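You operate a simulated robot arm through the tools that you are given. There is no shell and no other tool.

The job below is to be done with a simulated robot arm. You get a single attempt, and the scene is never put back.

Task
Set the controls near the top of the steel stand. At the end: the back left valve nut is turned to tight; the front valve nut is turned to tight; the front left valve nut is turned to tight; the back valve nut is turned to tight; whatever was shut is shut again. Leave all else as you found it, and nothing knocked over.

It is judged by the outcome, as a careful person would: the job done as asked, and still so three seconds after it is handed in. It fails if anything else is knocked over, pushed out of place, dropped, spilled or broken.

Robot
A 7-joint arm with a two-finger parallel gripper, fixed in place. Base frame: the origin is on the floor under the middle of its stand, x ahead of it, y to its left, z up. Lengths are in m, angles in degrees, forces in N, time in s.
It reaches about 1.247 m from its shoulder. Its first joint turns from -132.0 to 132.0 degrees. Payload 3.91 kg.
The TCP is the grasp point between the finger pads, 0.03 m short of the fingertips. In the tool frame z runs along the fingers and y along their closing line. The gripper opens to 0.11 m. The fingers are 0.02 m wide and 0.01 m thick; the gripper's body (0.048 by 0.112 m) begins 0.055 m behind the TCP.
Orientation is that of the tool frame in the base frame, as a unit quaternion [x, y, z, w]. With the fingers straight down and closing along the base's y, the tool's x points along the base's -x, its y along +y and its z along -z.

Tools
- The arm moves only by the tool nudge_tool. Its argument "motion" is text: rows parted by semicolons, each of 7 numbers parted by spaces: the turn, a rotation vector about the tool's x, y, z in degrees, then the shift along the tool's x, y, z in m, then the finger opening in m, from 0 to 0.11. In form: wx wy wz dx dy dz gripper; .... A call has 1 to 20 rows; each row shifts and turns the commanded pose from where the row before left it, along the tool's axes as they then stand. A row lasts 0.2 s, in which the tool goes at most 0.05 m and 8.6 degrees; a call with a longer step from one row to the next is refused whole, and so is a gripper value outside its range. Where a pose cannot be reached the arm comes as near as it can. A force on the tool above 40 N (or 10 N above the force at the start of the call, whichever is more), or a blocked arm, ends the call early, and 0.2 s more pass. Each finger travels about 0.108 m/s and halts on what it meets, pressing with about 23 N; the grip force reading is that of the motor and also rises with nothing between the fingers. The clock runs only during rows and for 0.2 s after the last one: add rows that do not move to give the fingers time. It gives the time, the measured TCP pose, the force on the tool (base axes), the opening and the grip force at its end, in the units of the frame above (readings bear some noise), with the torque about the TCP (base axes, N m) and any sound that the robot's microphone picked up, and new pictures: "views" is both (left out), scene, wrist or none.
- Cameras (640 x 400 px; columns grow to the right, rows downward): "scene" is fixed at [0.0424, -0.632, 1.5364]; the picture's right is [0.61, -0.79, 0.00], its down [-0.33, -0.25, -0.91] and it looks along [0.72, 0.56, -0.41] (base axes); focal length 375 px, centre (320, 200). "wrist" rides on the gripper at [0.072, 0.017, -0.103] in the tool frame; the picture's right is [-0.23, 0.97, 0.00], its down [-0.76, -0.18, -0.62] and it looks along [-0.61, -0.14, 0.78] (tool axes); focal length 222 px, centre (320, 200). There is no depth. A picture from a camera that has moved, and an enlarged one, comes with that camera's place and axes in the base frame and with its lens. The place of the scene camera against the robot may be out by one fixed shift of up to 0.025 m in any direction.
- close_up(camera, box): a new picture of the part [left, top, right, bottom] of that camera's present view, enlarged. It takes no simulated time.
- close_job(): hands the job in; it is judged then, once.

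Places have to be worked out from the pictures, the camera data and where the tool is seen. Open the gripper and draw the arm clear of the work before you hand the job in, unless the task says otherwise.

The tools are called after ">>>" as a command line: name --argument value ..., lists and objects as JSON in quotes. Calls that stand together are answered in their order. nudge_tool: Moves the arm, as the interface text tells. Its arguments: {"type":"object","properties":{"motion":{"type":"string"},"views":{"type":"string","enum":["both","scene","wrist","none"]}},"required":["motion"]} The other tools are called the same way: close_up (camera, box) takes an enlarged picture of a part of a camera's view; close_job () hands the job in.

At the start:

```text
clock: 0.0
tool_pos: [0.7159, -0.1486, 1.2357]
orientation: [0.0, 1.0, 0.0, 0.0]
contact_force: [0.5, 0.2, 0.1]
wrist_torque: [-0.01, -0.03, 0.01]
opening: 0.1101
grip_force: 0.0
```

scene: 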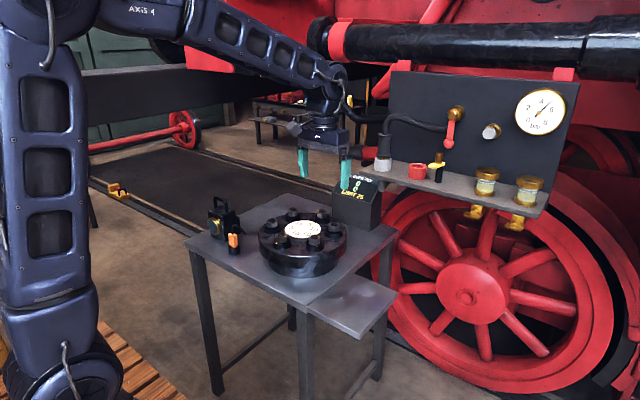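
wrist: 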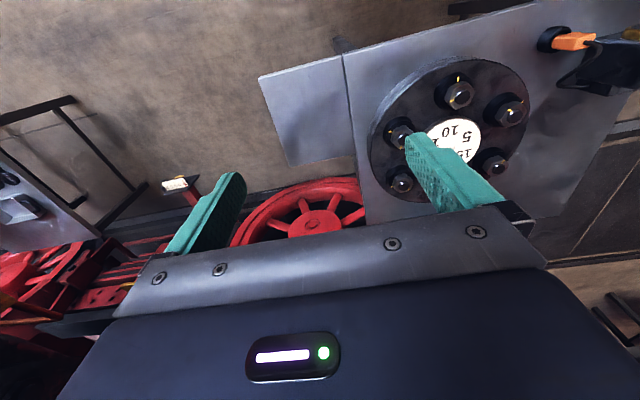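

I start by looking closely at the stand and its controls before moving anything.

>>> close_up --camera "scene" --box '[180, 150, 420, 300]'

>>> close_up --camera "scene" --box '[250, 195, 354, 285]'

>>> close_up --camera "wrist" --box '[360, 50, 540, 210]'

>>> close_up --camera "scene" --box '[320, 160, 400, 230]'

```text
2.67 times, centred on (300, 225) of scene
camera zoom: at [0.0424, -0.632, 1.5364], right [0.61, -0.79, 0.0], down [-0.33, -0.25, -0.91], along [0.72, 0.56, -0.41], focal length 1000 px, centre (373, 133)
```

zoom: 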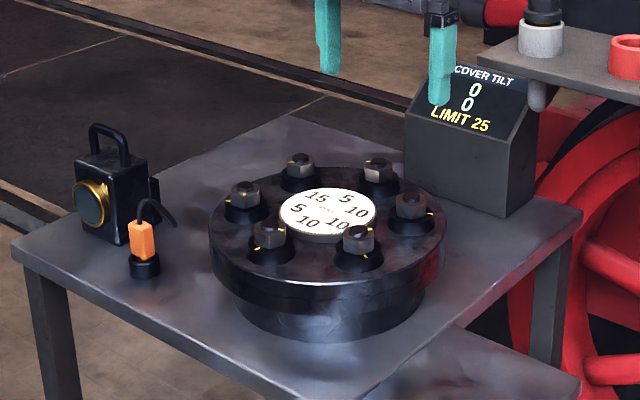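

```text
4.44 times, centred on (302, 240) of scene
camera zoom: at [0.0424, -0.632, 1.5364], right [0.61, -0.79, 0.0], down [-0.33, -0.25, -0.91], along [0.72, 0.56, -0.41], focal length 1666 px, centre (400, 22)
```

zoom: 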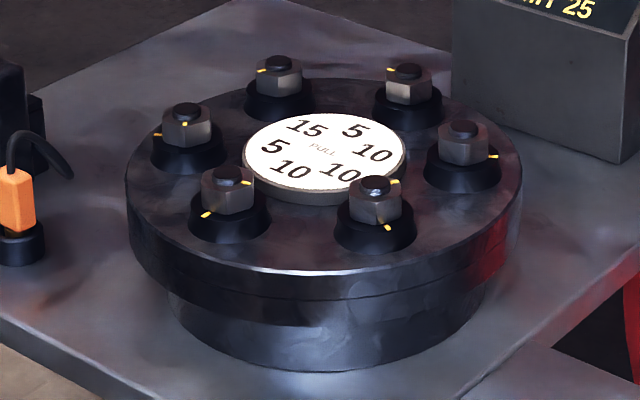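

```text
2.50 times, centred on (450, 130) of wrist
camera zoom: at [0.6419, -0.1306, 1.3386], right [0.23, 0.97, 0.0], down [0.76, -0.18, 0.62], along [0.61, -0.14, -0.78], focal length 555 px, centre (-5, 375)
```

zoom: 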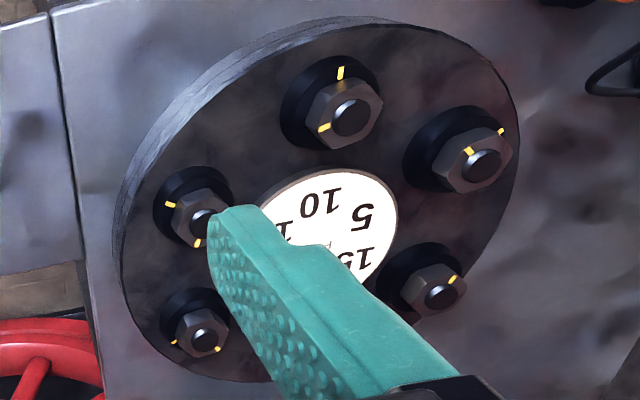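

```text
5.71 times, centred on (360, 195) of scene
camera zoom: at [0.0424, -0.632, 1.5364], right [0.61, -0.79, 0.0], down [-0.33, -0.25, -0.91], along [0.72, 0.56, -0.41], focal length 2142 px, centre (91, 229)
```

zoom: 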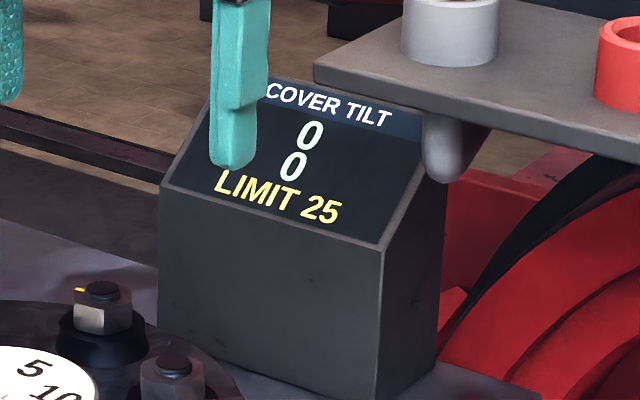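

The flange has six nuts with yellow marks, a numbered disc marked "PULL" in its centre, and a "COVER TILT 0 0 LIMIT 25" display behind it. I estimate the flange centre at (0.89, 0.09, 0.92). I move the gripper high above it for a better wrist view.

>>> nudge_tool --motion "0 0 0 -0.0267 0.0299 0.0082 0.11;0 0 0 -0.0267 0.0299 0.0082 0.11;0 0 0 -0.0267 0.0299 0.0082 0.11;0 0 0 -0.0267 0.0299 0.0082 0.11;0 0 0 -0.0267 0.0299 0.0082 0.11;0 0 0 -0.0267 0.0299 0.0082 0.11;0 0 0 -0.0267 0.0299 0.0082 0.11;0 0 0 -0.0267 0.0299 0.0082 0.11;0 0 0 0 0 0 0.11" --views "both"

```text
clock: 2.0
tool_pos: [0.9308, 0.0915, 1.1701]
orientation: [0.0, 1.0, 0.0, 0.0]
contact_force: [0.3, -0.2, -0.2]
wrist_torque: [0.0, -0.03, -0.01]
opening: 0.1101
grip_force: 0.1
camera wrist: at [0.858, 0.11, 1.2738], right [0.23, 0.97, 0.0], down [0.76, -0.18, 0.62], along [0.61, -0.14, -0.78], focal length 222 px, centre (320, 200)
```

scene: 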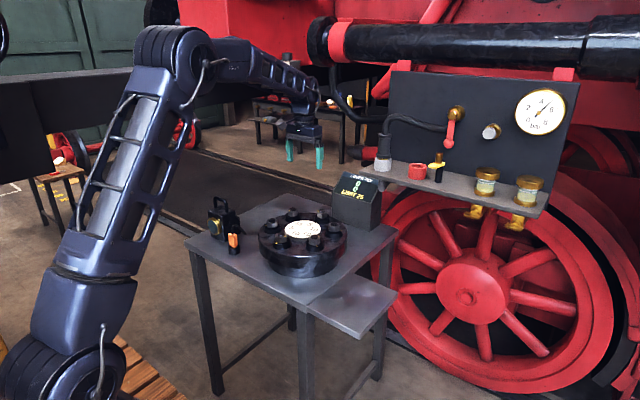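
wrist: 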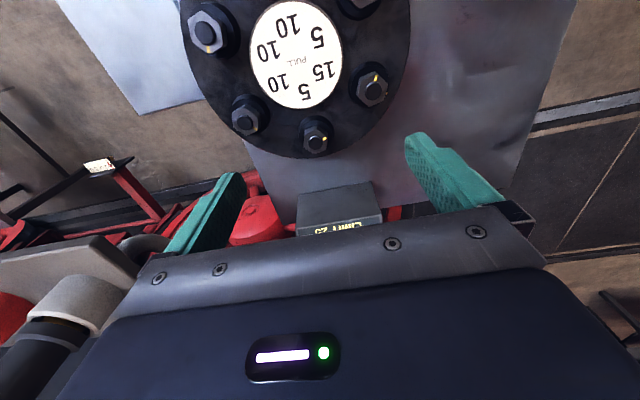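

The disc reads with numbers next to each nut. I back the tool up a bit so the whole flange fits in the wrist view.

>>> nudge_tool --motion "0 0 0 0.04 -0.005 0 0.11;0 0 0 0.04 -0.005 0 0.11;0 0 0 0 0 0 0.11" --views "wrist"

>>> close_up --camera "wrist" --box '[200, 20, 440, 170]'

```text
clock: 2.8
tool_pos: [0.8504, 0.0806, 1.1685]
orientation: [0.0, 1.0, 0.0, -0.001]
contact_force: [-0.9, 0.1, 0.6]
wrist_torque: [0.0, 0.01, 0.02]
opening: 0.1099
grip_force: 0.0
camera wrist: at [0.7778, 0.0982, 1.2708], right [0.23, 0.97, 0.0], down [0.76, -0.18, 0.62], along [0.61, -0.14, -0.78], focal length 222 px, centre (320, 200)
```

wrist: 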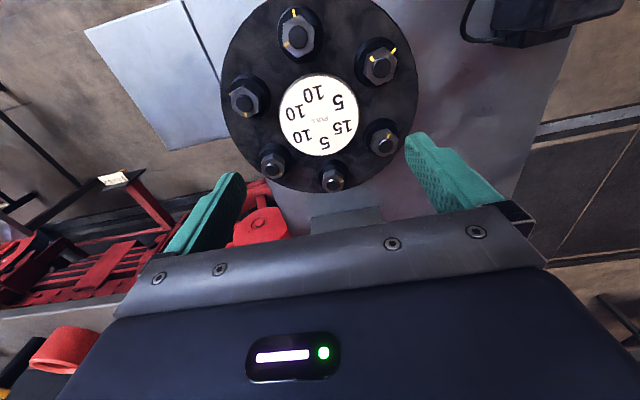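

```text
2.67 times, centred on (320, 95) of wrist
camera zoom: at [0.7778, 0.0982, 1.2708], right [0.23, 0.97, 0.0], down [0.76, -0.18, 0.62], along [0.61, -0.14, -0.78], focal length 592 px, centre (320, 480)
```

zoom: 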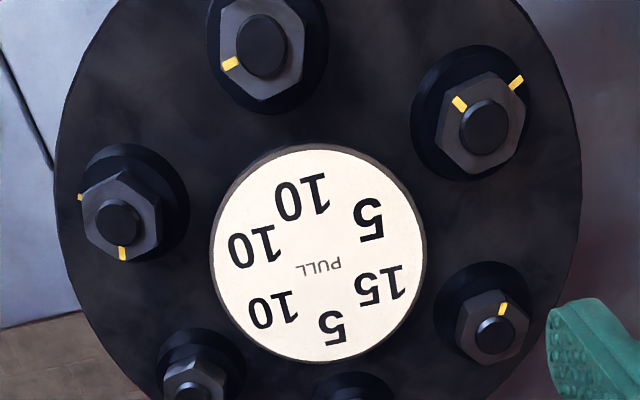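

Each nut has an outward mark on its washer and another on the nut itself. I zoom in on each to read the angles.

>>> close_up --camera "wrist" --box '[220, 0, 340, 75]'

>>> close_up --camera "wrist" --box '[330, 25, 430, 88]'

>>> close_up --camera "wrist" --box '[310, 100, 430, 200]'

>>> close_up --camera "wrist" --box '[215, 65, 315, 190]'

>>> close_up --camera "scene" --box '[255, 200, 350, 260]'

>>> close_up --camera "scene" --box '[325, 165, 385, 210]'

```text
5.33 times, centred on (280, 38) of wrist
camera zoom: at [0.7778, 0.0982, 1.2708], right [0.23, 0.97, 0.0], down [0.76, -0.18, 0.62], along [0.61, -0.14, -0.78], focal length 1185 px, centre (533, 1067)
```

zoom: 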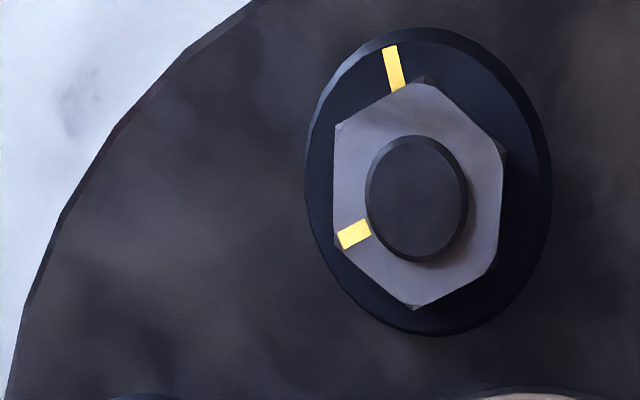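

```text
6.35 times, centred on (380, 56) of wrist
camera zoom: at [0.7778, 0.0982, 1.2708], right [0.23, 0.97, 0.0], down [0.76, -0.18, 0.62], along [0.61, -0.14, -0.78], focal length 1410 px, centre (-61, 1111)
```

zoom: 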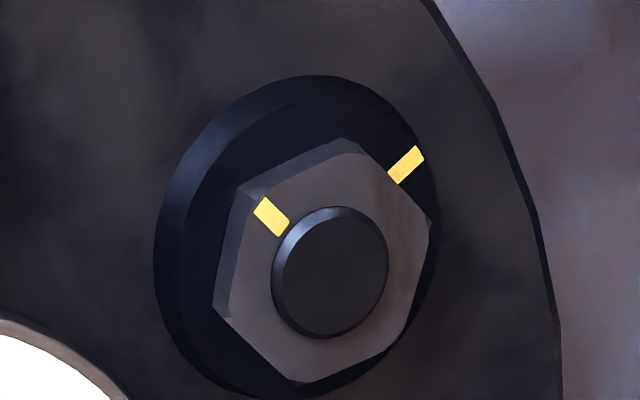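

```text
4.00 times, centred on (370, 150) of wrist
camera zoom: at [0.7778, 0.0982, 1.2708], right [0.23, 0.97, 0.0], down [0.76, -0.18, 0.62], along [0.61, -0.14, -0.78], focal length 888 px, centre (120, 400)
```

zoom: 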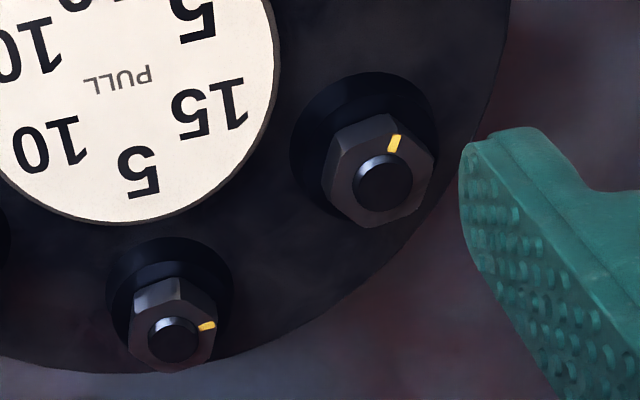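

```text
3.20 times, centred on (265, 128) of wrist
camera zoom: at [0.7778, 0.0982, 1.2708], right [0.23, 0.97, 0.0], down [0.76, -0.18, 0.62], along [0.61, -0.14, -0.78], focal length 711 px, centre (496, 432)
```

zoom: 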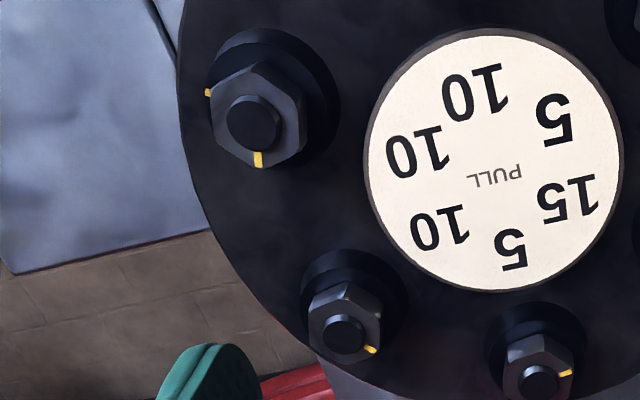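

```text
6.67 times, centred on (302, 230) of scene
camera zoom: at [0.0424, -0.632, 1.5364], right [0.61, -0.79, 0.0], down [-0.33, -0.25, -0.91], along [0.72, 0.56, -0.41], focal length 2499 px, centre (437, 0)
```

zoom: 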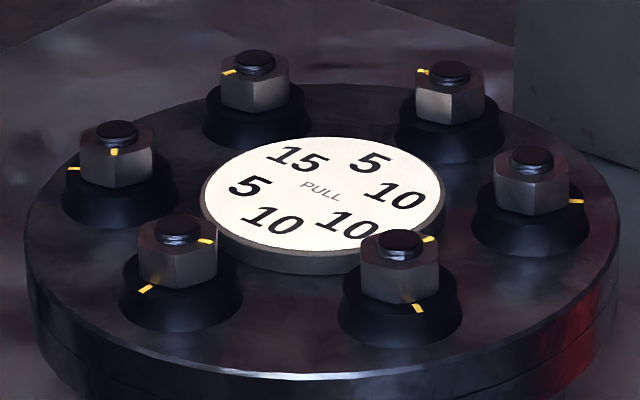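

```text
8.89 times, centred on (355, 188) of scene
camera zoom: at [0.0424, -0.632, 1.5364], right [0.61, -0.79, 0.0], down [-0.33, -0.25, -0.91], along [0.72, 0.56, -0.41], focal length 3332 px, centre (9, 311)
```

zoom: 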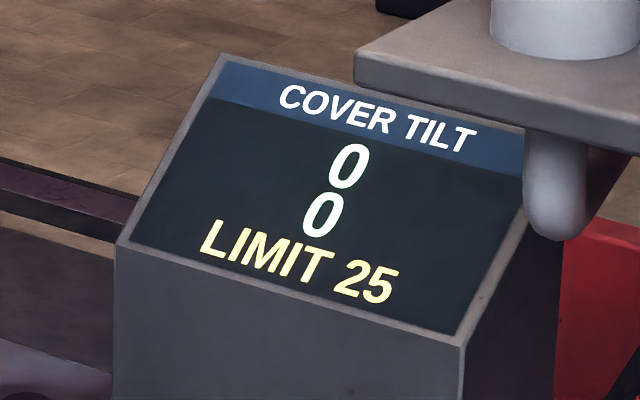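

I worked out the nut positions: flange centre ≈ (0.891, 0.0705), bolt circle radius ≈ 0.106, bolt tops z ≈ 0.957. The nut marks are all about 95–105° counter-clockwise of the washer marks. I check the nearby shelf, since it may be close to the hand.

>>> close_up --camera "wrist" --box '[0, 200, 240, 400]'

>>> close_up --camera "scene" --box '[330, 80, 570, 230]'

>>> close_up --camera "scene" --box '[200, 80, 400, 205]'

```text
2.00 times, centred on (120, 300) of wrist
camera zoom: at [0.7778, 0.0982, 1.2708], right [0.23, 0.97, 0.0], down [0.76, -0.18, 0.62], along [0.61, -0.14, -0.78], focal length 444 px, centre (720, 0)
```

zoom: 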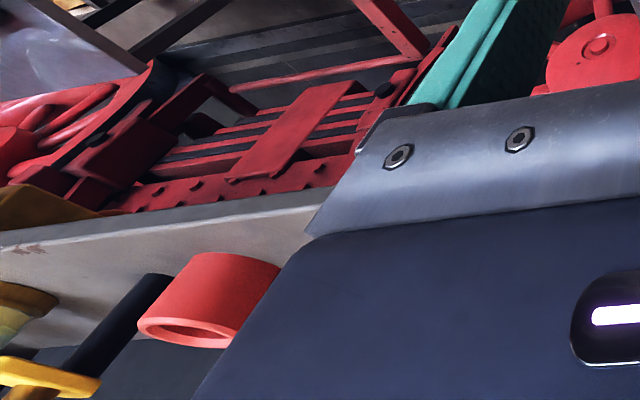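

```text
2.67 times, centred on (450, 155) of scene
camera zoom: at [0.0424, -0.632, 1.5364], right [0.61, -0.79, 0.0], down [-0.33, -0.25, -0.91], along [0.72, 0.56, -0.41], focal length 1000 px, centre (-27, 320)
```

zoom: 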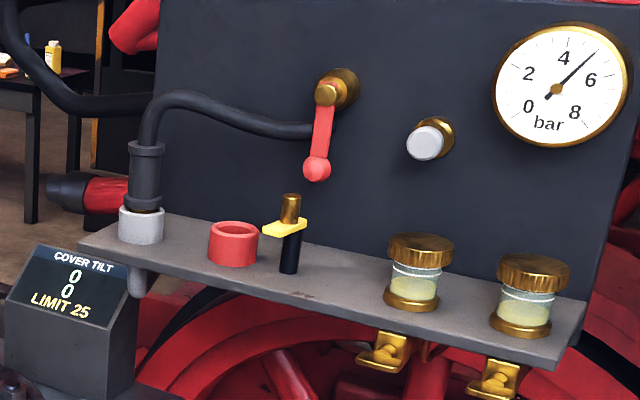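

```text
3.20 times, centred on (300, 142) of scene
camera zoom: at [0.0424, -0.632, 1.5364], right [0.61, -0.79, 0.0], down [-0.33, -0.25, -0.91], along [0.72, 0.56, -0.41], focal length 1200 px, centre (384, 384)
```

zoom: 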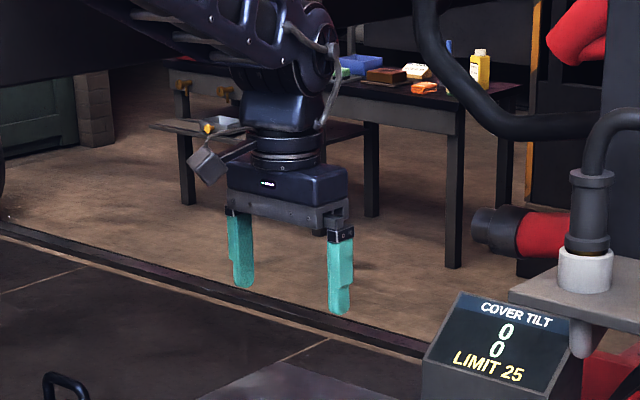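

The shelf is around x ≥ 0.95, y ≤ -0.05, z ≈ 1.15, so the front nut is well away from it. I move over the front nut (≈0.786, 0.070) at a safe height and look at its angle.

>>> nudge_tool --motion "0 0 0 0.0211 -0.0035 0.03 0.11;0 0 0 0.0211 -0.0035 0.03 0.11;0 0 0 0.0211 -0.0036 0.03 0.09;0 0 0 0 0 0 0.08;0 0 0 0 0 0 0.08" --views "both"

>>> close_up --camera "wrist" --box '[230, 40, 410, 190]'

```text
clock: 4.0
tool_pos: [0.7836, 0.0706, 1.078]
orientation: [0.001, 1.0, -0.001, 0.0]
contact_force: [1.0, 1.0, -0.2]
wrist_torque: [0.04, 0.01, 0.0]
opening: 0.0801
grip_force: 0.1
camera wrist: at [0.7117, 0.0893, 1.1813], right [0.23, 0.97, 0.0], down [0.76, -0.18, 0.62], along [0.61, -0.14, -0.78], focal length 222 px, centre (320, 200)
```

scene: 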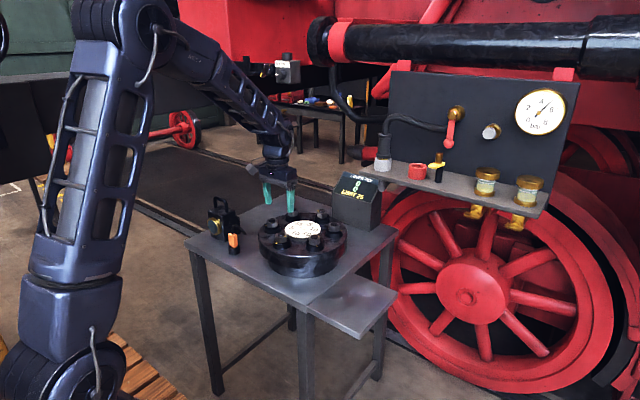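
wrist: 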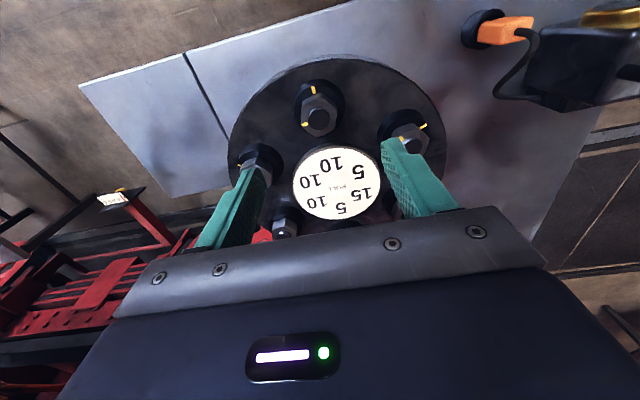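

```text
2.67 times, centred on (320, 115) of wrist
camera zoom: at [0.7117, 0.0893, 1.1813], right [0.23, 0.97, 0.0], down [0.76, -0.18, 0.62], along [0.61, -0.14, -0.78], focal length 592 px, centre (320, 427)
```

zoom: 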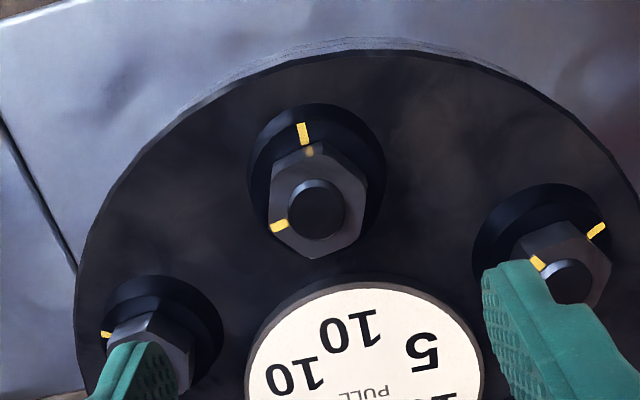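

The nut sits under the tool axis within about 1 mm. I enlarge it further to read the hex orientation.

>>> close_up --camera "wrist" --box '[290, 75, 354, 145]'

>>> close_up --camera "scene" --box '[250, 170, 340, 250]'

```text
5.71 times, centred on (322, 110) of wrist
camera zoom: at [0.7117, 0.0893, 1.1813], right [0.23, 0.97, 0.0], down [0.76, -0.18, 0.62], along [0.61, -0.14, -0.78], focal length 1269 px, centre (309, 714)
```

zoom: 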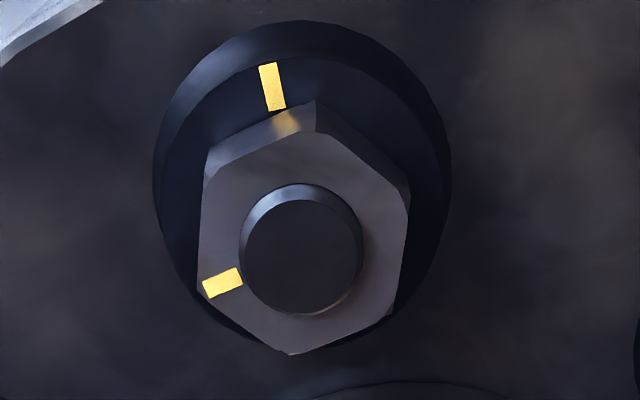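

```text
5.00 times, centred on (295, 210) of scene
camera zoom: at [0.0424, -0.632, 1.5364], right [0.61, -0.79, 0.0], down [-0.33, -0.25, -0.91], along [0.72, 0.56, -0.41], focal length 1874 px, centre (445, 150)
```

zoom: 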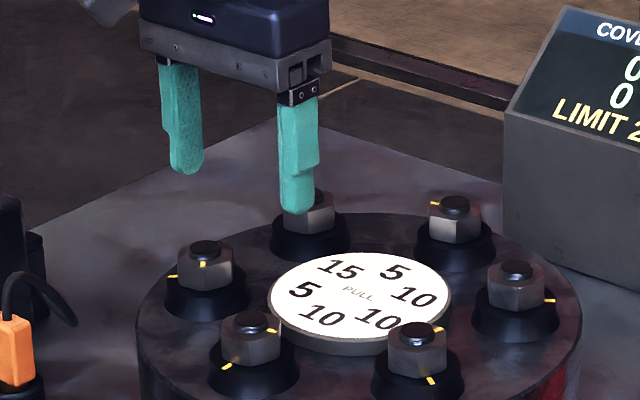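

The nut's vertices lie at about 40°+60°k, with its mark at ≈280° against the washer mark at 180°, so about 100° clockwise is needed. I rotate the gripper 40° counter-clockwise to align with the flats, then descend partway.

>>> nudge_tool --motion "0 0 -8 0 0 0 0.075;0 0 -8 0 0 0 0.07;0 0 -8 0 0 0 0.07;0 0 -8 0 0 0 0.07;0 0 -8 0 0 0 0.07;0 0 0 0 0 0.03 0.07;0 0 0 0 0 0.03 0.07;0 0 0 0 0 0.02 0.07;0 0 0 0 0 0 0.07" --views "both"

>>> close_up --camera "wrist" --box '[220, 60, 420, 220]'

>>> close_up --camera "scene" --box '[250, 170, 340, 250]'

```text
clock: 6.0
tool_pos: [0.7847, 0.0698, 1.0017]
orientation: [-0.342, 0.94, 0.0, 0.0]
contact_force: [0.3, 0.3, 0.2]
wrist_torque: [-0.02, 0.02, -0.03]
opening: 0.0698
grip_force: 0.1
camera wrist: at [0.7184, 0.0375, 1.1039], right [-0.45, 0.89, 0.0], down [0.7, 0.35, 0.62], along [0.56, 0.28, -0.78], focal length 222 px, centre (320, 200)
```

scene: 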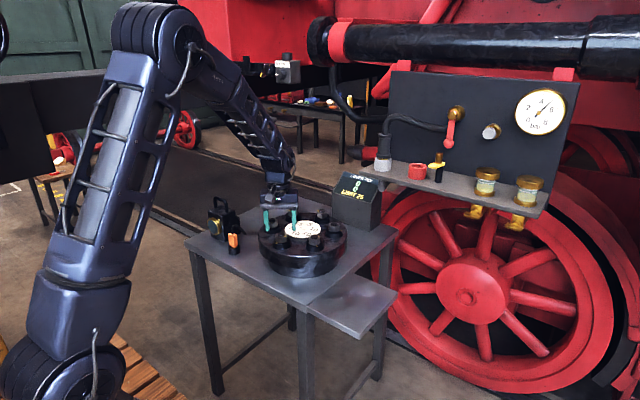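
wrist: 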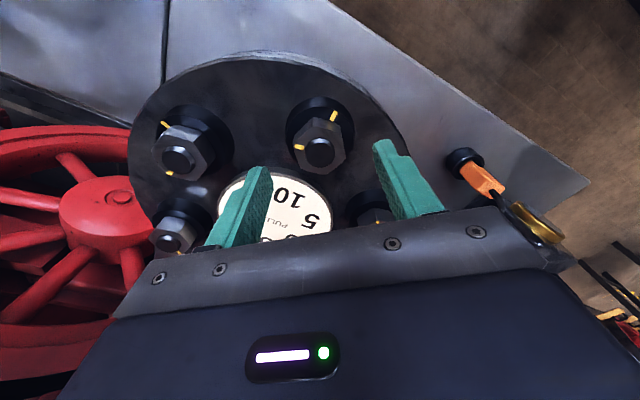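

```text
2.50 times, centred on (320, 140) of wrist
camera zoom: at [0.7184, 0.0375, 1.1039], right [-0.45, 0.89, 0.0], down [0.7, 0.35, 0.62], along [0.56, 0.28, -0.78], focal length 555 px, centre (320, 350)
```

zoom: 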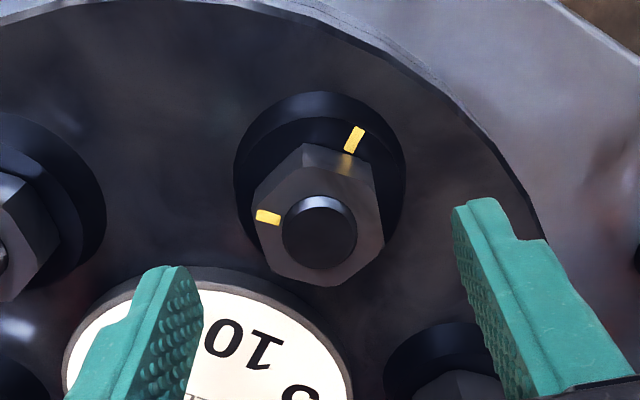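

```text
5.00 times, centred on (295, 210) of scene
camera zoom: at [0.0424, -0.632, 1.5364], right [0.61, -0.79, 0.0], down [-0.33, -0.25, -0.91], along [0.72, 0.56, -0.41], focal length 1874 px, centre (445, 150)
```

zoom: 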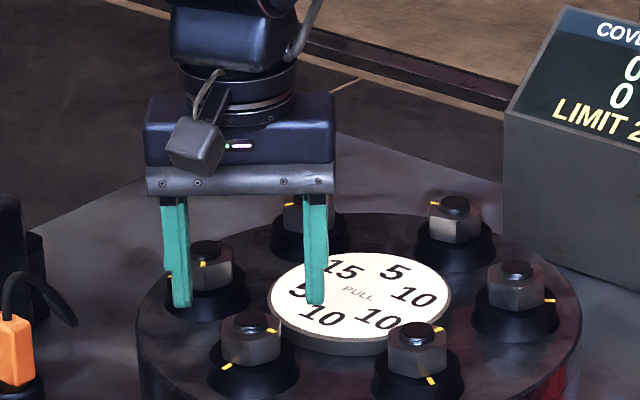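

The fingers straddle the nut symmetrically. I descend 34 mm so the tips pass around the nut, just above the washer, keeping the gripper open.

>>> nudge_tool --motion "0 0 0 0 0 0.012 0.07;0 0 0 0 0 0.012 0.07;0 0 0 0 0 0.010 0.07;0 0 0 0 0 0 0.07" --views "both"

>>> close_up --camera "wrist" --box '[220, 80, 420, 240]'

>>> close_up --camera "scene" --box '[250, 190, 340, 250]'

```text
clock: 7.0
tool_pos: [0.7855, 0.0697, 0.9666]
orientation: [-0.341, 0.94, -0.001, -0.001]
contact_force: [0.2, -0.3, 0.2]
wrist_torque: [0.04, 0.01, 0.0]
opening: 0.07
grip_force: 0.1
camera wrist: at [0.7184, 0.0375, 1.0692], right [-0.45, 0.89, 0.0], down [0.7, 0.35, 0.62], along [0.56, 0.28, -0.78], focal length 222 px, centre (320, 200)
```

scene: 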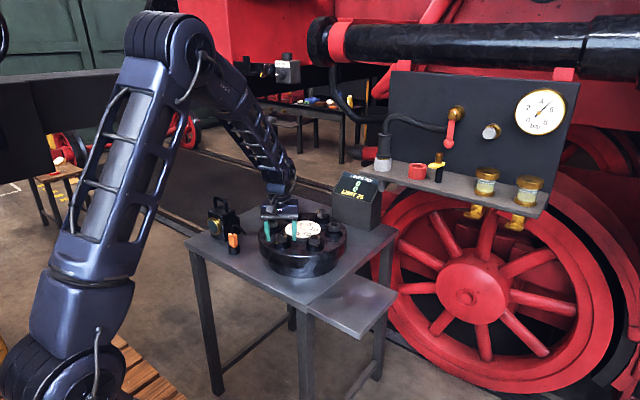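
wrist: 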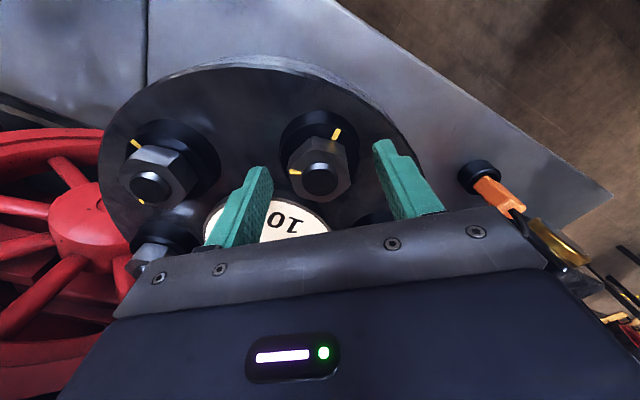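

```text
2.50 times, centred on (320, 160) of wrist
camera zoom: at [0.7184, 0.0375, 1.0692], right [-0.45, 0.89, 0.0], down [0.7, 0.35, 0.62], along [0.56, 0.28, -0.78], focal length 555 px, centre (320, 300)
```

zoom: 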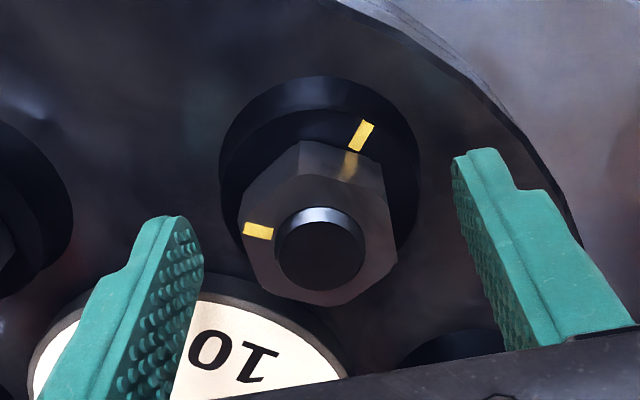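

```text
6.67 times, centred on (295, 220) of scene
camera zoom: at [0.0424, -0.632, 1.5364], right [0.61, -0.79, 0.0], down [-0.33, -0.25, -0.91], along [0.72, 0.56, -0.41], focal length 2499 px, centre (487, 67)
```

zoom: 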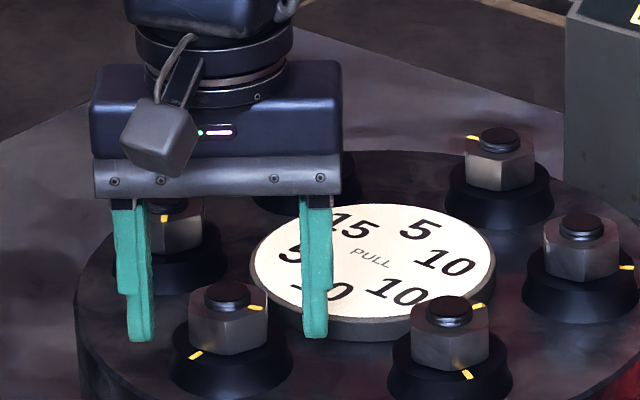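

The tips are at the base of the nut, just above the washer. I raise 2 mm for clearance and close on the flats.

>>> nudge_tool --motion "0 0 0 0 0 -0.002 0.06;0 0 0 0 0 0 0.03;0 0 0 0 0 0 0.03;0 0 0 0 0 0 0.03" --views "both"

>>> close_up --camera "wrist" --box '[220, 80, 420, 240]'

>>> close_up --camera "scene" --box '[250, 190, 340, 250]'

```text
clock: 8.0
tool_pos: [0.7842, 0.0689, 0.9685]
orientation: [-0.343, 0.939, 0.0, 0.001]
contact_force: [4.2, -3.4, 0.4]
wrist_torque: [0.0, -0.17, -0.04]
opening: 0.0357
grip_force: 44.8
camera wrist: at [0.7182, 0.0373, 1.0709], right [-0.45, 0.89, 0.0], down [0.7, 0.35, 0.62], along [0.56, 0.28, -0.78], focal length 222 px, centre (320, 200)
```

scene: 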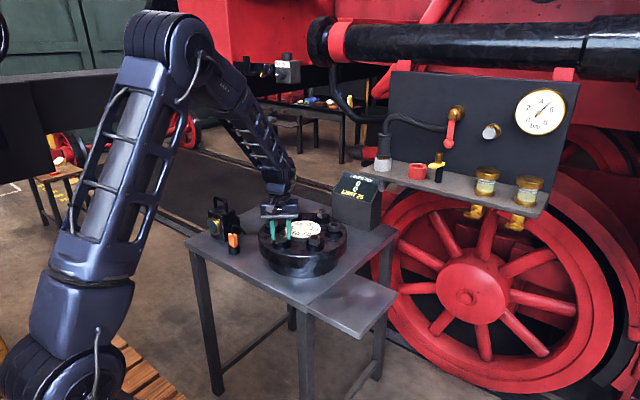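
wrist: 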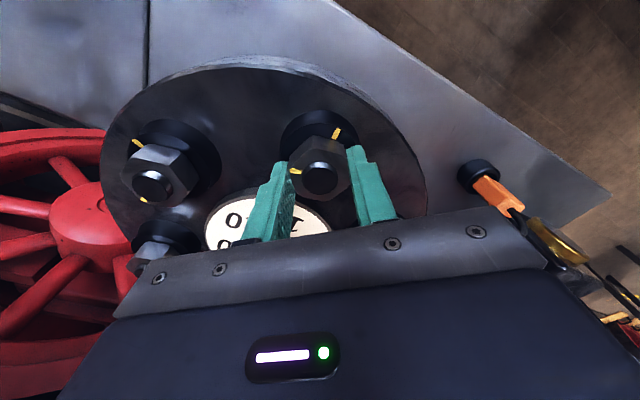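

```text
2.50 times, centred on (320, 160) of wrist
camera zoom: at [0.7182, 0.0373, 1.0709], right [-0.45, 0.89, 0.0], down [0.7, 0.35, 0.62], along [0.56, 0.28, -0.78], focal length 555 px, centre (320, 300)
```

zoom: 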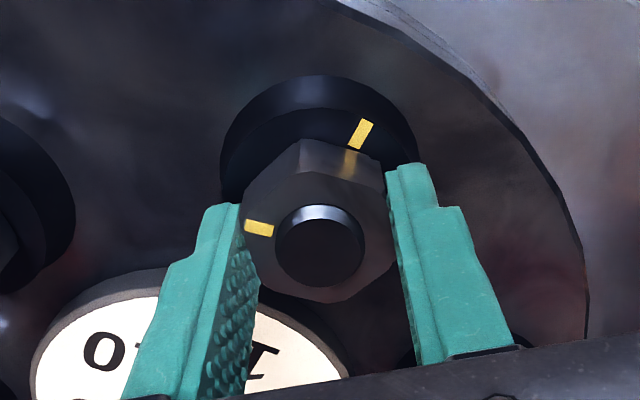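

```text
6.67 times, centred on (295, 220) of scene
camera zoom: at [0.0424, -0.632, 1.5364], right [0.61, -0.79, 0.0], down [-0.33, -0.25, -0.91], along [0.72, 0.56, -0.41], focal length 2499 px, centre (487, 67)
```

zoom: 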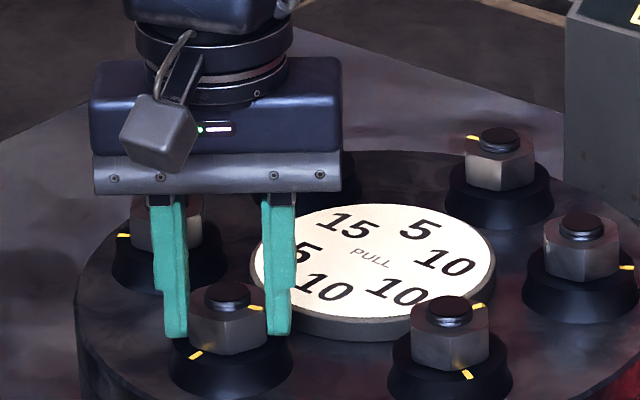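

Grip is on the flats (opening 0.0357 m, matching the nut). I turn 24° clockwise and check the display and mark.

>>> nudge_tool --motion "0 0 6 0 -0.0006 0 0.03;0 0 6 0 0 0 0.03;0 0 6 0 0 0 0.03;0 0 6 0 0 0 0.03;0 0 0 0 0 0 0.03" --views "both"

>>> close_up --camera "wrist" --box '[220, 80, 420, 240]'

>>> close_up --camera "scene" --box '[325, 165, 385, 210]'

```text
clock: 9.2
tool_pos: [0.7855, 0.0703, 0.9676]
orientation: [-0.138, 0.99, 0.0, -0.001]
contact_force: [-8.3, -2.0, -6.7]
wrist_torque: [0.01, 0.06, 0.02]
opening: 0.0352
grip_force: 44.8
camera wrist: at [0.7105, 0.0673, 1.071], right [-0.05, 1.0, 0.0], down [0.78, 0.04, 0.62], along [0.62, 0.03, -0.78], focal length 222 px, centre (320, 200)
```

scene: 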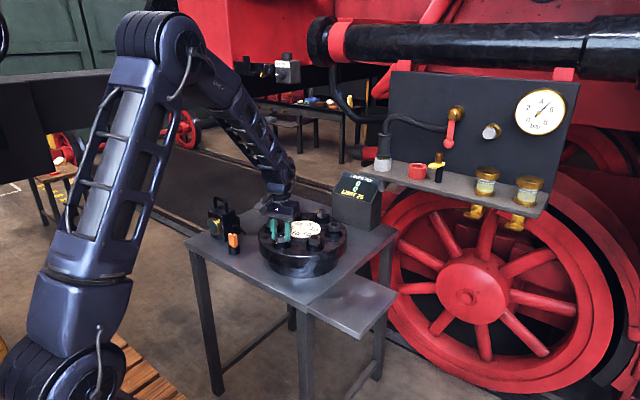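
wrist: 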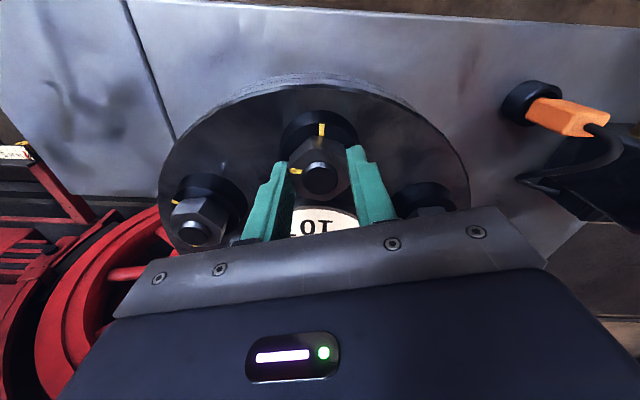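

```text
2.50 times, centred on (320, 160) of wrist
camera zoom: at [0.7105, 0.0673, 1.071], right [-0.05, 1.0, 0.0], down [0.78, 0.04, 0.62], along [0.62, 0.03, -0.78], focal length 555 px, centre (320, 300)
```

zoom: 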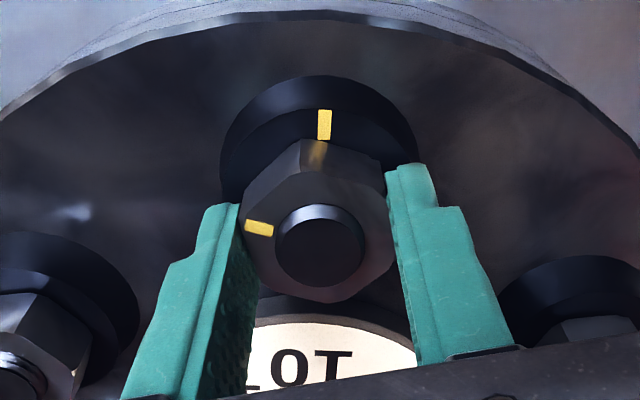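

```text
8.89 times, centred on (355, 188) of scene
camera zoom: at [0.0424, -0.632, 1.5364], right [0.61, -0.79, 0.0], down [-0.33, -0.25, -0.91], along [0.72, 0.56, -0.41], focal length 3332 px, centre (9, 311)
```

zoom: 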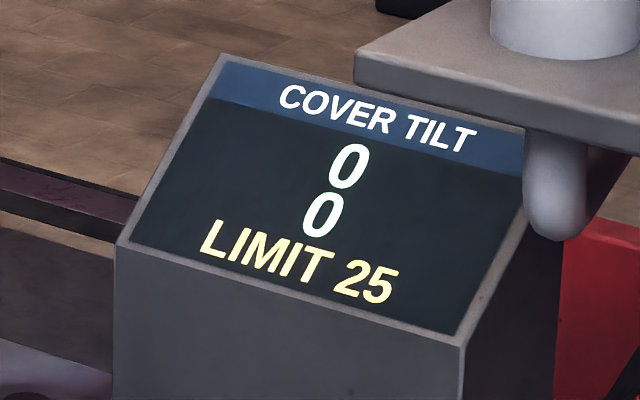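

The nut turns freely with the gripper and the display is unchanged. I continue another 48° clockwise.

>>> nudge_tool --motion "0 0 6 0 0 0 0.03;0 0 6 0 0 0 0.03;0 0 6 0 0 0 0.03;0 0 6 0 0 0 0.03;0 0 6 0 0 0 0.03;0 0 6 0 0 0 0.03;0 0 6 0 0 0 0.03;0 0 6 0 0 0 0.03;0 0 0 0 0 0 0.03" --views "both"

>>> close_up --camera "wrist" --box '[220, 80, 420, 240]'

>>> close_up --camera "scene" --box '[325, 165, 385, 210]'

```text
clock: 11.2
tool_pos: [0.7848, 0.0704, 0.9672]
orientation: [0.276, 0.961, 0.0, 0.0]
contact_force: [-17.6, 4.1, -15.9]
wrist_torque: [0.01, 0.21, -0.03]
opening: 0.0354
grip_force: 44.9
camera wrist: at [0.7324, 0.1237, 1.0709], right [0.71, 0.7, 0.0], down [0.55, -0.55, 0.62], along [0.44, -0.44, -0.78], focal length 222 px, centre (320, 200)
```

scene: 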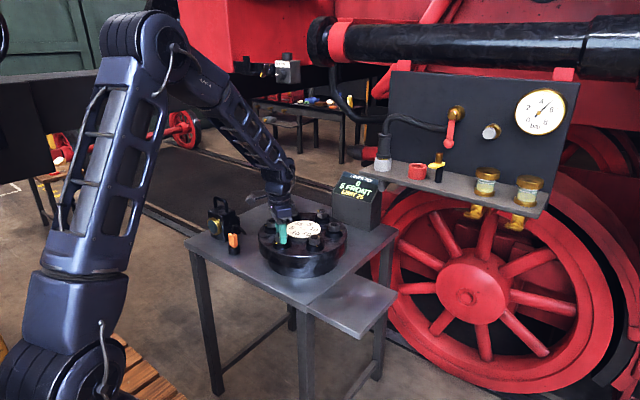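
wrist: 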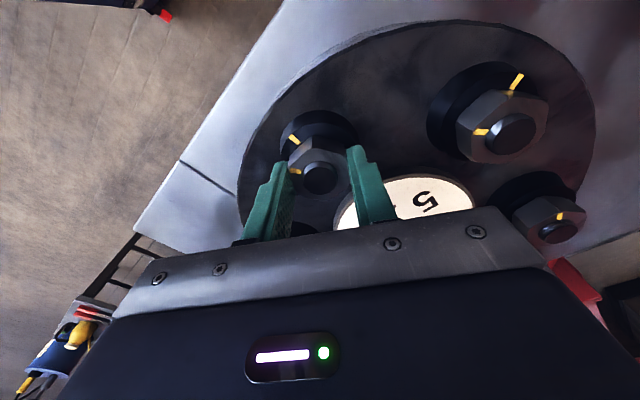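

```text
2.50 times, centred on (320, 160) of wrist
camera zoom: at [0.7324, 0.1237, 1.0709], right [0.71, 0.7, 0.0], down [0.55, -0.55, 0.62], along [0.44, -0.44, -0.78], focal length 555 px, centre (320, 300)
```

zoom: 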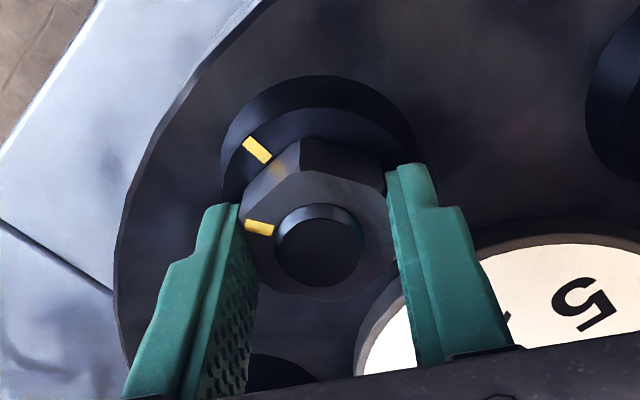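

```text
8.89 times, centred on (355, 188) of scene
camera zoom: at [0.0424, -0.632, 1.5364], right [0.61, -0.79, 0.0], down [-0.33, -0.25, -0.91], along [0.72, 0.56, -0.41], focal length 3332 px, centre (9, 311)
```

zoom: 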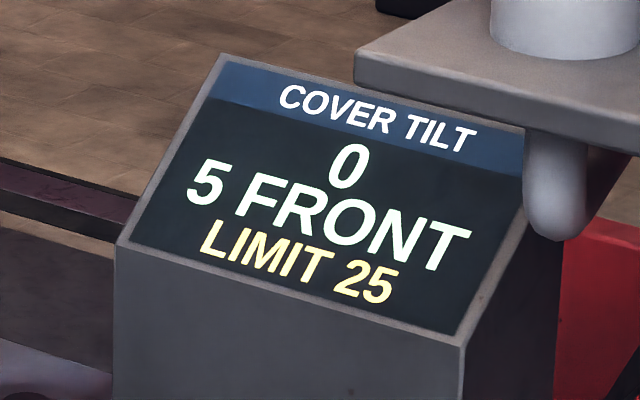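

The display now reads "5 FRONT" after 72°, so clockwise is tightening. The tool feels about 24 N of drag, so I relax the command slightly toward the nut and turn 24° further.

>>> nudge_tool --motion "0 0 0 0.0014 -0.0004 0.0008 0.03;0 0 6 0 0 0 0.03;0 0 6 0 0 0 0.03;0 0 6 0 0 0 0.03;0 0 6 0 0 0 0.03;0 0 0 0 0 0 0.03" --views "both"

>>> close_up --camera "wrist" --box '[220, 80, 420, 240]'

>>> close_up --camera "scene" --box '[325, 165, 385, 210]'

```text
clock: 12.6
tool_pos: [0.7845, 0.0699, 0.9677]
orientation: [0.47, 0.882, 0.001, 0.0]
contact_force: [3.3, -8.2, 1.8]
wrist_torque: [-0.72, -0.45, -0.03]
opening: 0.0356
grip_force: 44.8
camera wrist: at [0.7583, 0.1405, 1.0704], right [0.94, 0.35, 0.0], down [0.28, -0.73, 0.62], along [0.22, -0.58, -0.78], focal length 222 px, centre (320, 200)
```

scene: 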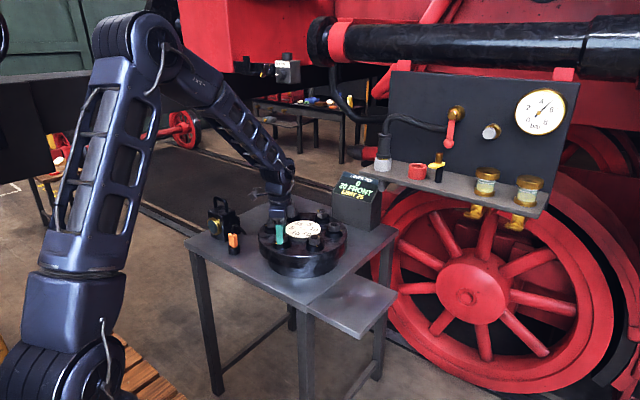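
wrist: 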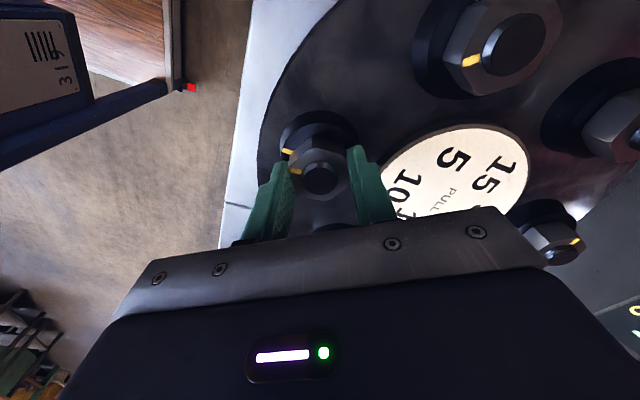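

```text
2.50 times, centred on (320, 160) of wrist
camera zoom: at [0.7583, 0.1405, 1.0704], right [0.94, 0.35, 0.0], down [0.28, -0.73, 0.62], along [0.22, -0.58, -0.78], focal length 555 px, centre (320, 300)
```

zoom: 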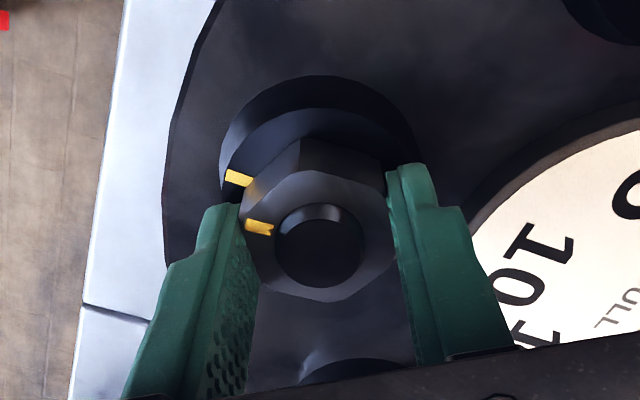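

```text
8.89 times, centred on (355, 188) of scene
camera zoom: at [0.0424, -0.632, 1.5364], right [0.61, -0.79, 0.0], down [-0.33, -0.25, -0.91], along [0.72, 0.56, -0.41], focal length 3332 px, centre (9, 311)
```

zoom: 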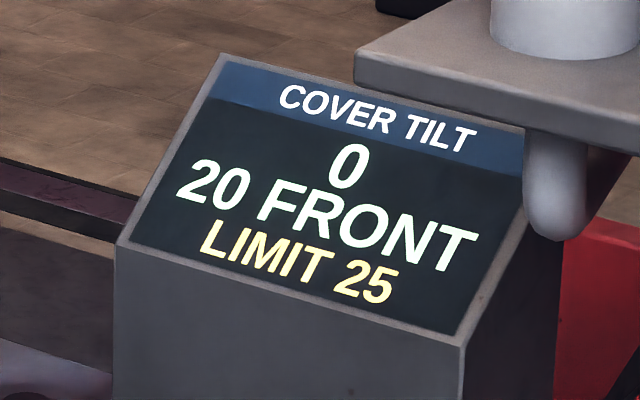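

The display now reads "20 FRONT" (pull 10 × lever 2), which fits a model where the final state is 20 LEFT and 0 front/back. The nut mark is about 4° short of the washer mark, so I turn those last degrees.

>>> nudge_tool --motion "0 0 2 0 0 0 0.03;0 0 2 0 0 0 0.03;0 0 0 0 0 0 0.03" --views "both"

>>> close_up --camera "wrist" --box '[270, 110, 370, 190]'

>>> close_up --camera "scene" --box '[325, 165, 385, 210]'

```text
clock: 13.4
tool_pos: [0.7852, 0.0697, 0.9678]
orientation: [0.501, 0.866, 0.001, 0.001]
contact_force: [14.2, -10.1, 12.5]
wrist_torque: [-0.69, -0.58, -0.02]
opening: 0.0354
grip_force: 45.3
camera wrist: at [0.763, 0.1421, 1.0702], right [0.96, 0.29, 0.0], down [0.22, -0.75, 0.62], along [0.18, -0.6, -0.78], focal length 222 px, centre (320, 200)
```

scene: 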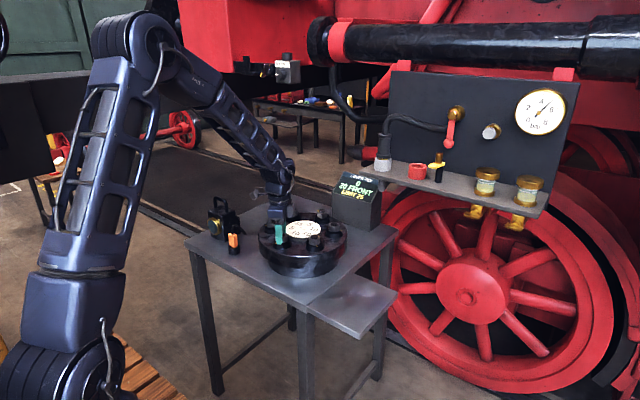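
wrist: 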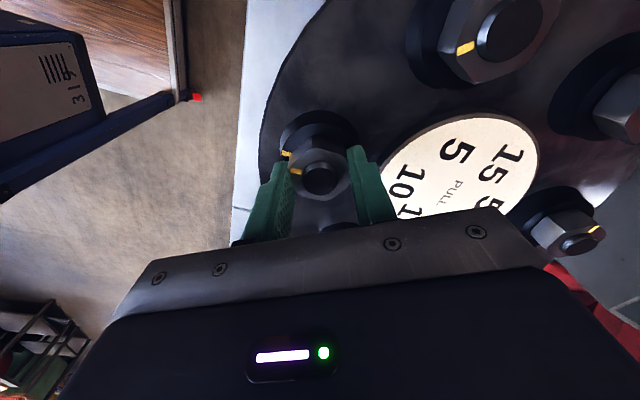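

```text
5.00 times, centred on (320, 150) of wrist
camera zoom: at [0.763, 0.1421, 1.0702], right [0.96, 0.29, 0.0], down [0.22, -0.75, 0.62], along [0.18, -0.6, -0.78], focal length 1111 px, centre (320, 450)
```

zoom: 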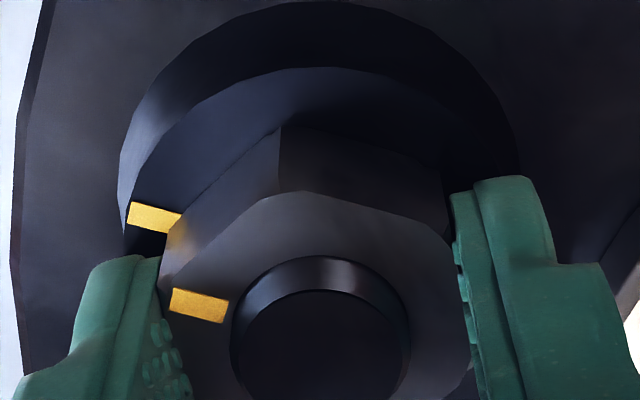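

```text
8.89 times, centred on (355, 188) of scene
camera zoom: at [0.0424, -0.632, 1.5364], right [0.61, -0.79, 0.0], down [-0.33, -0.25, -0.91], along [0.72, 0.56, -0.41], focal length 3332 px, centre (9, 311)
```

zoom: 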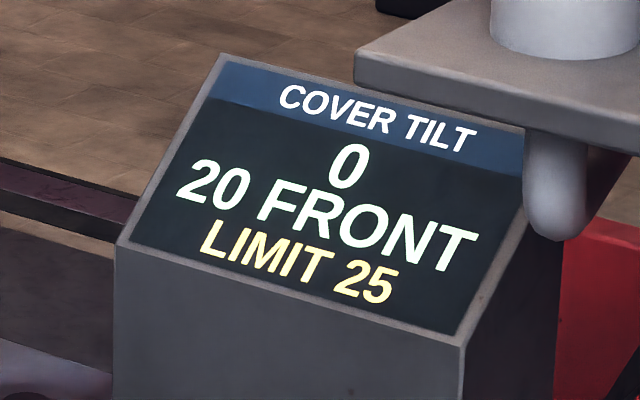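

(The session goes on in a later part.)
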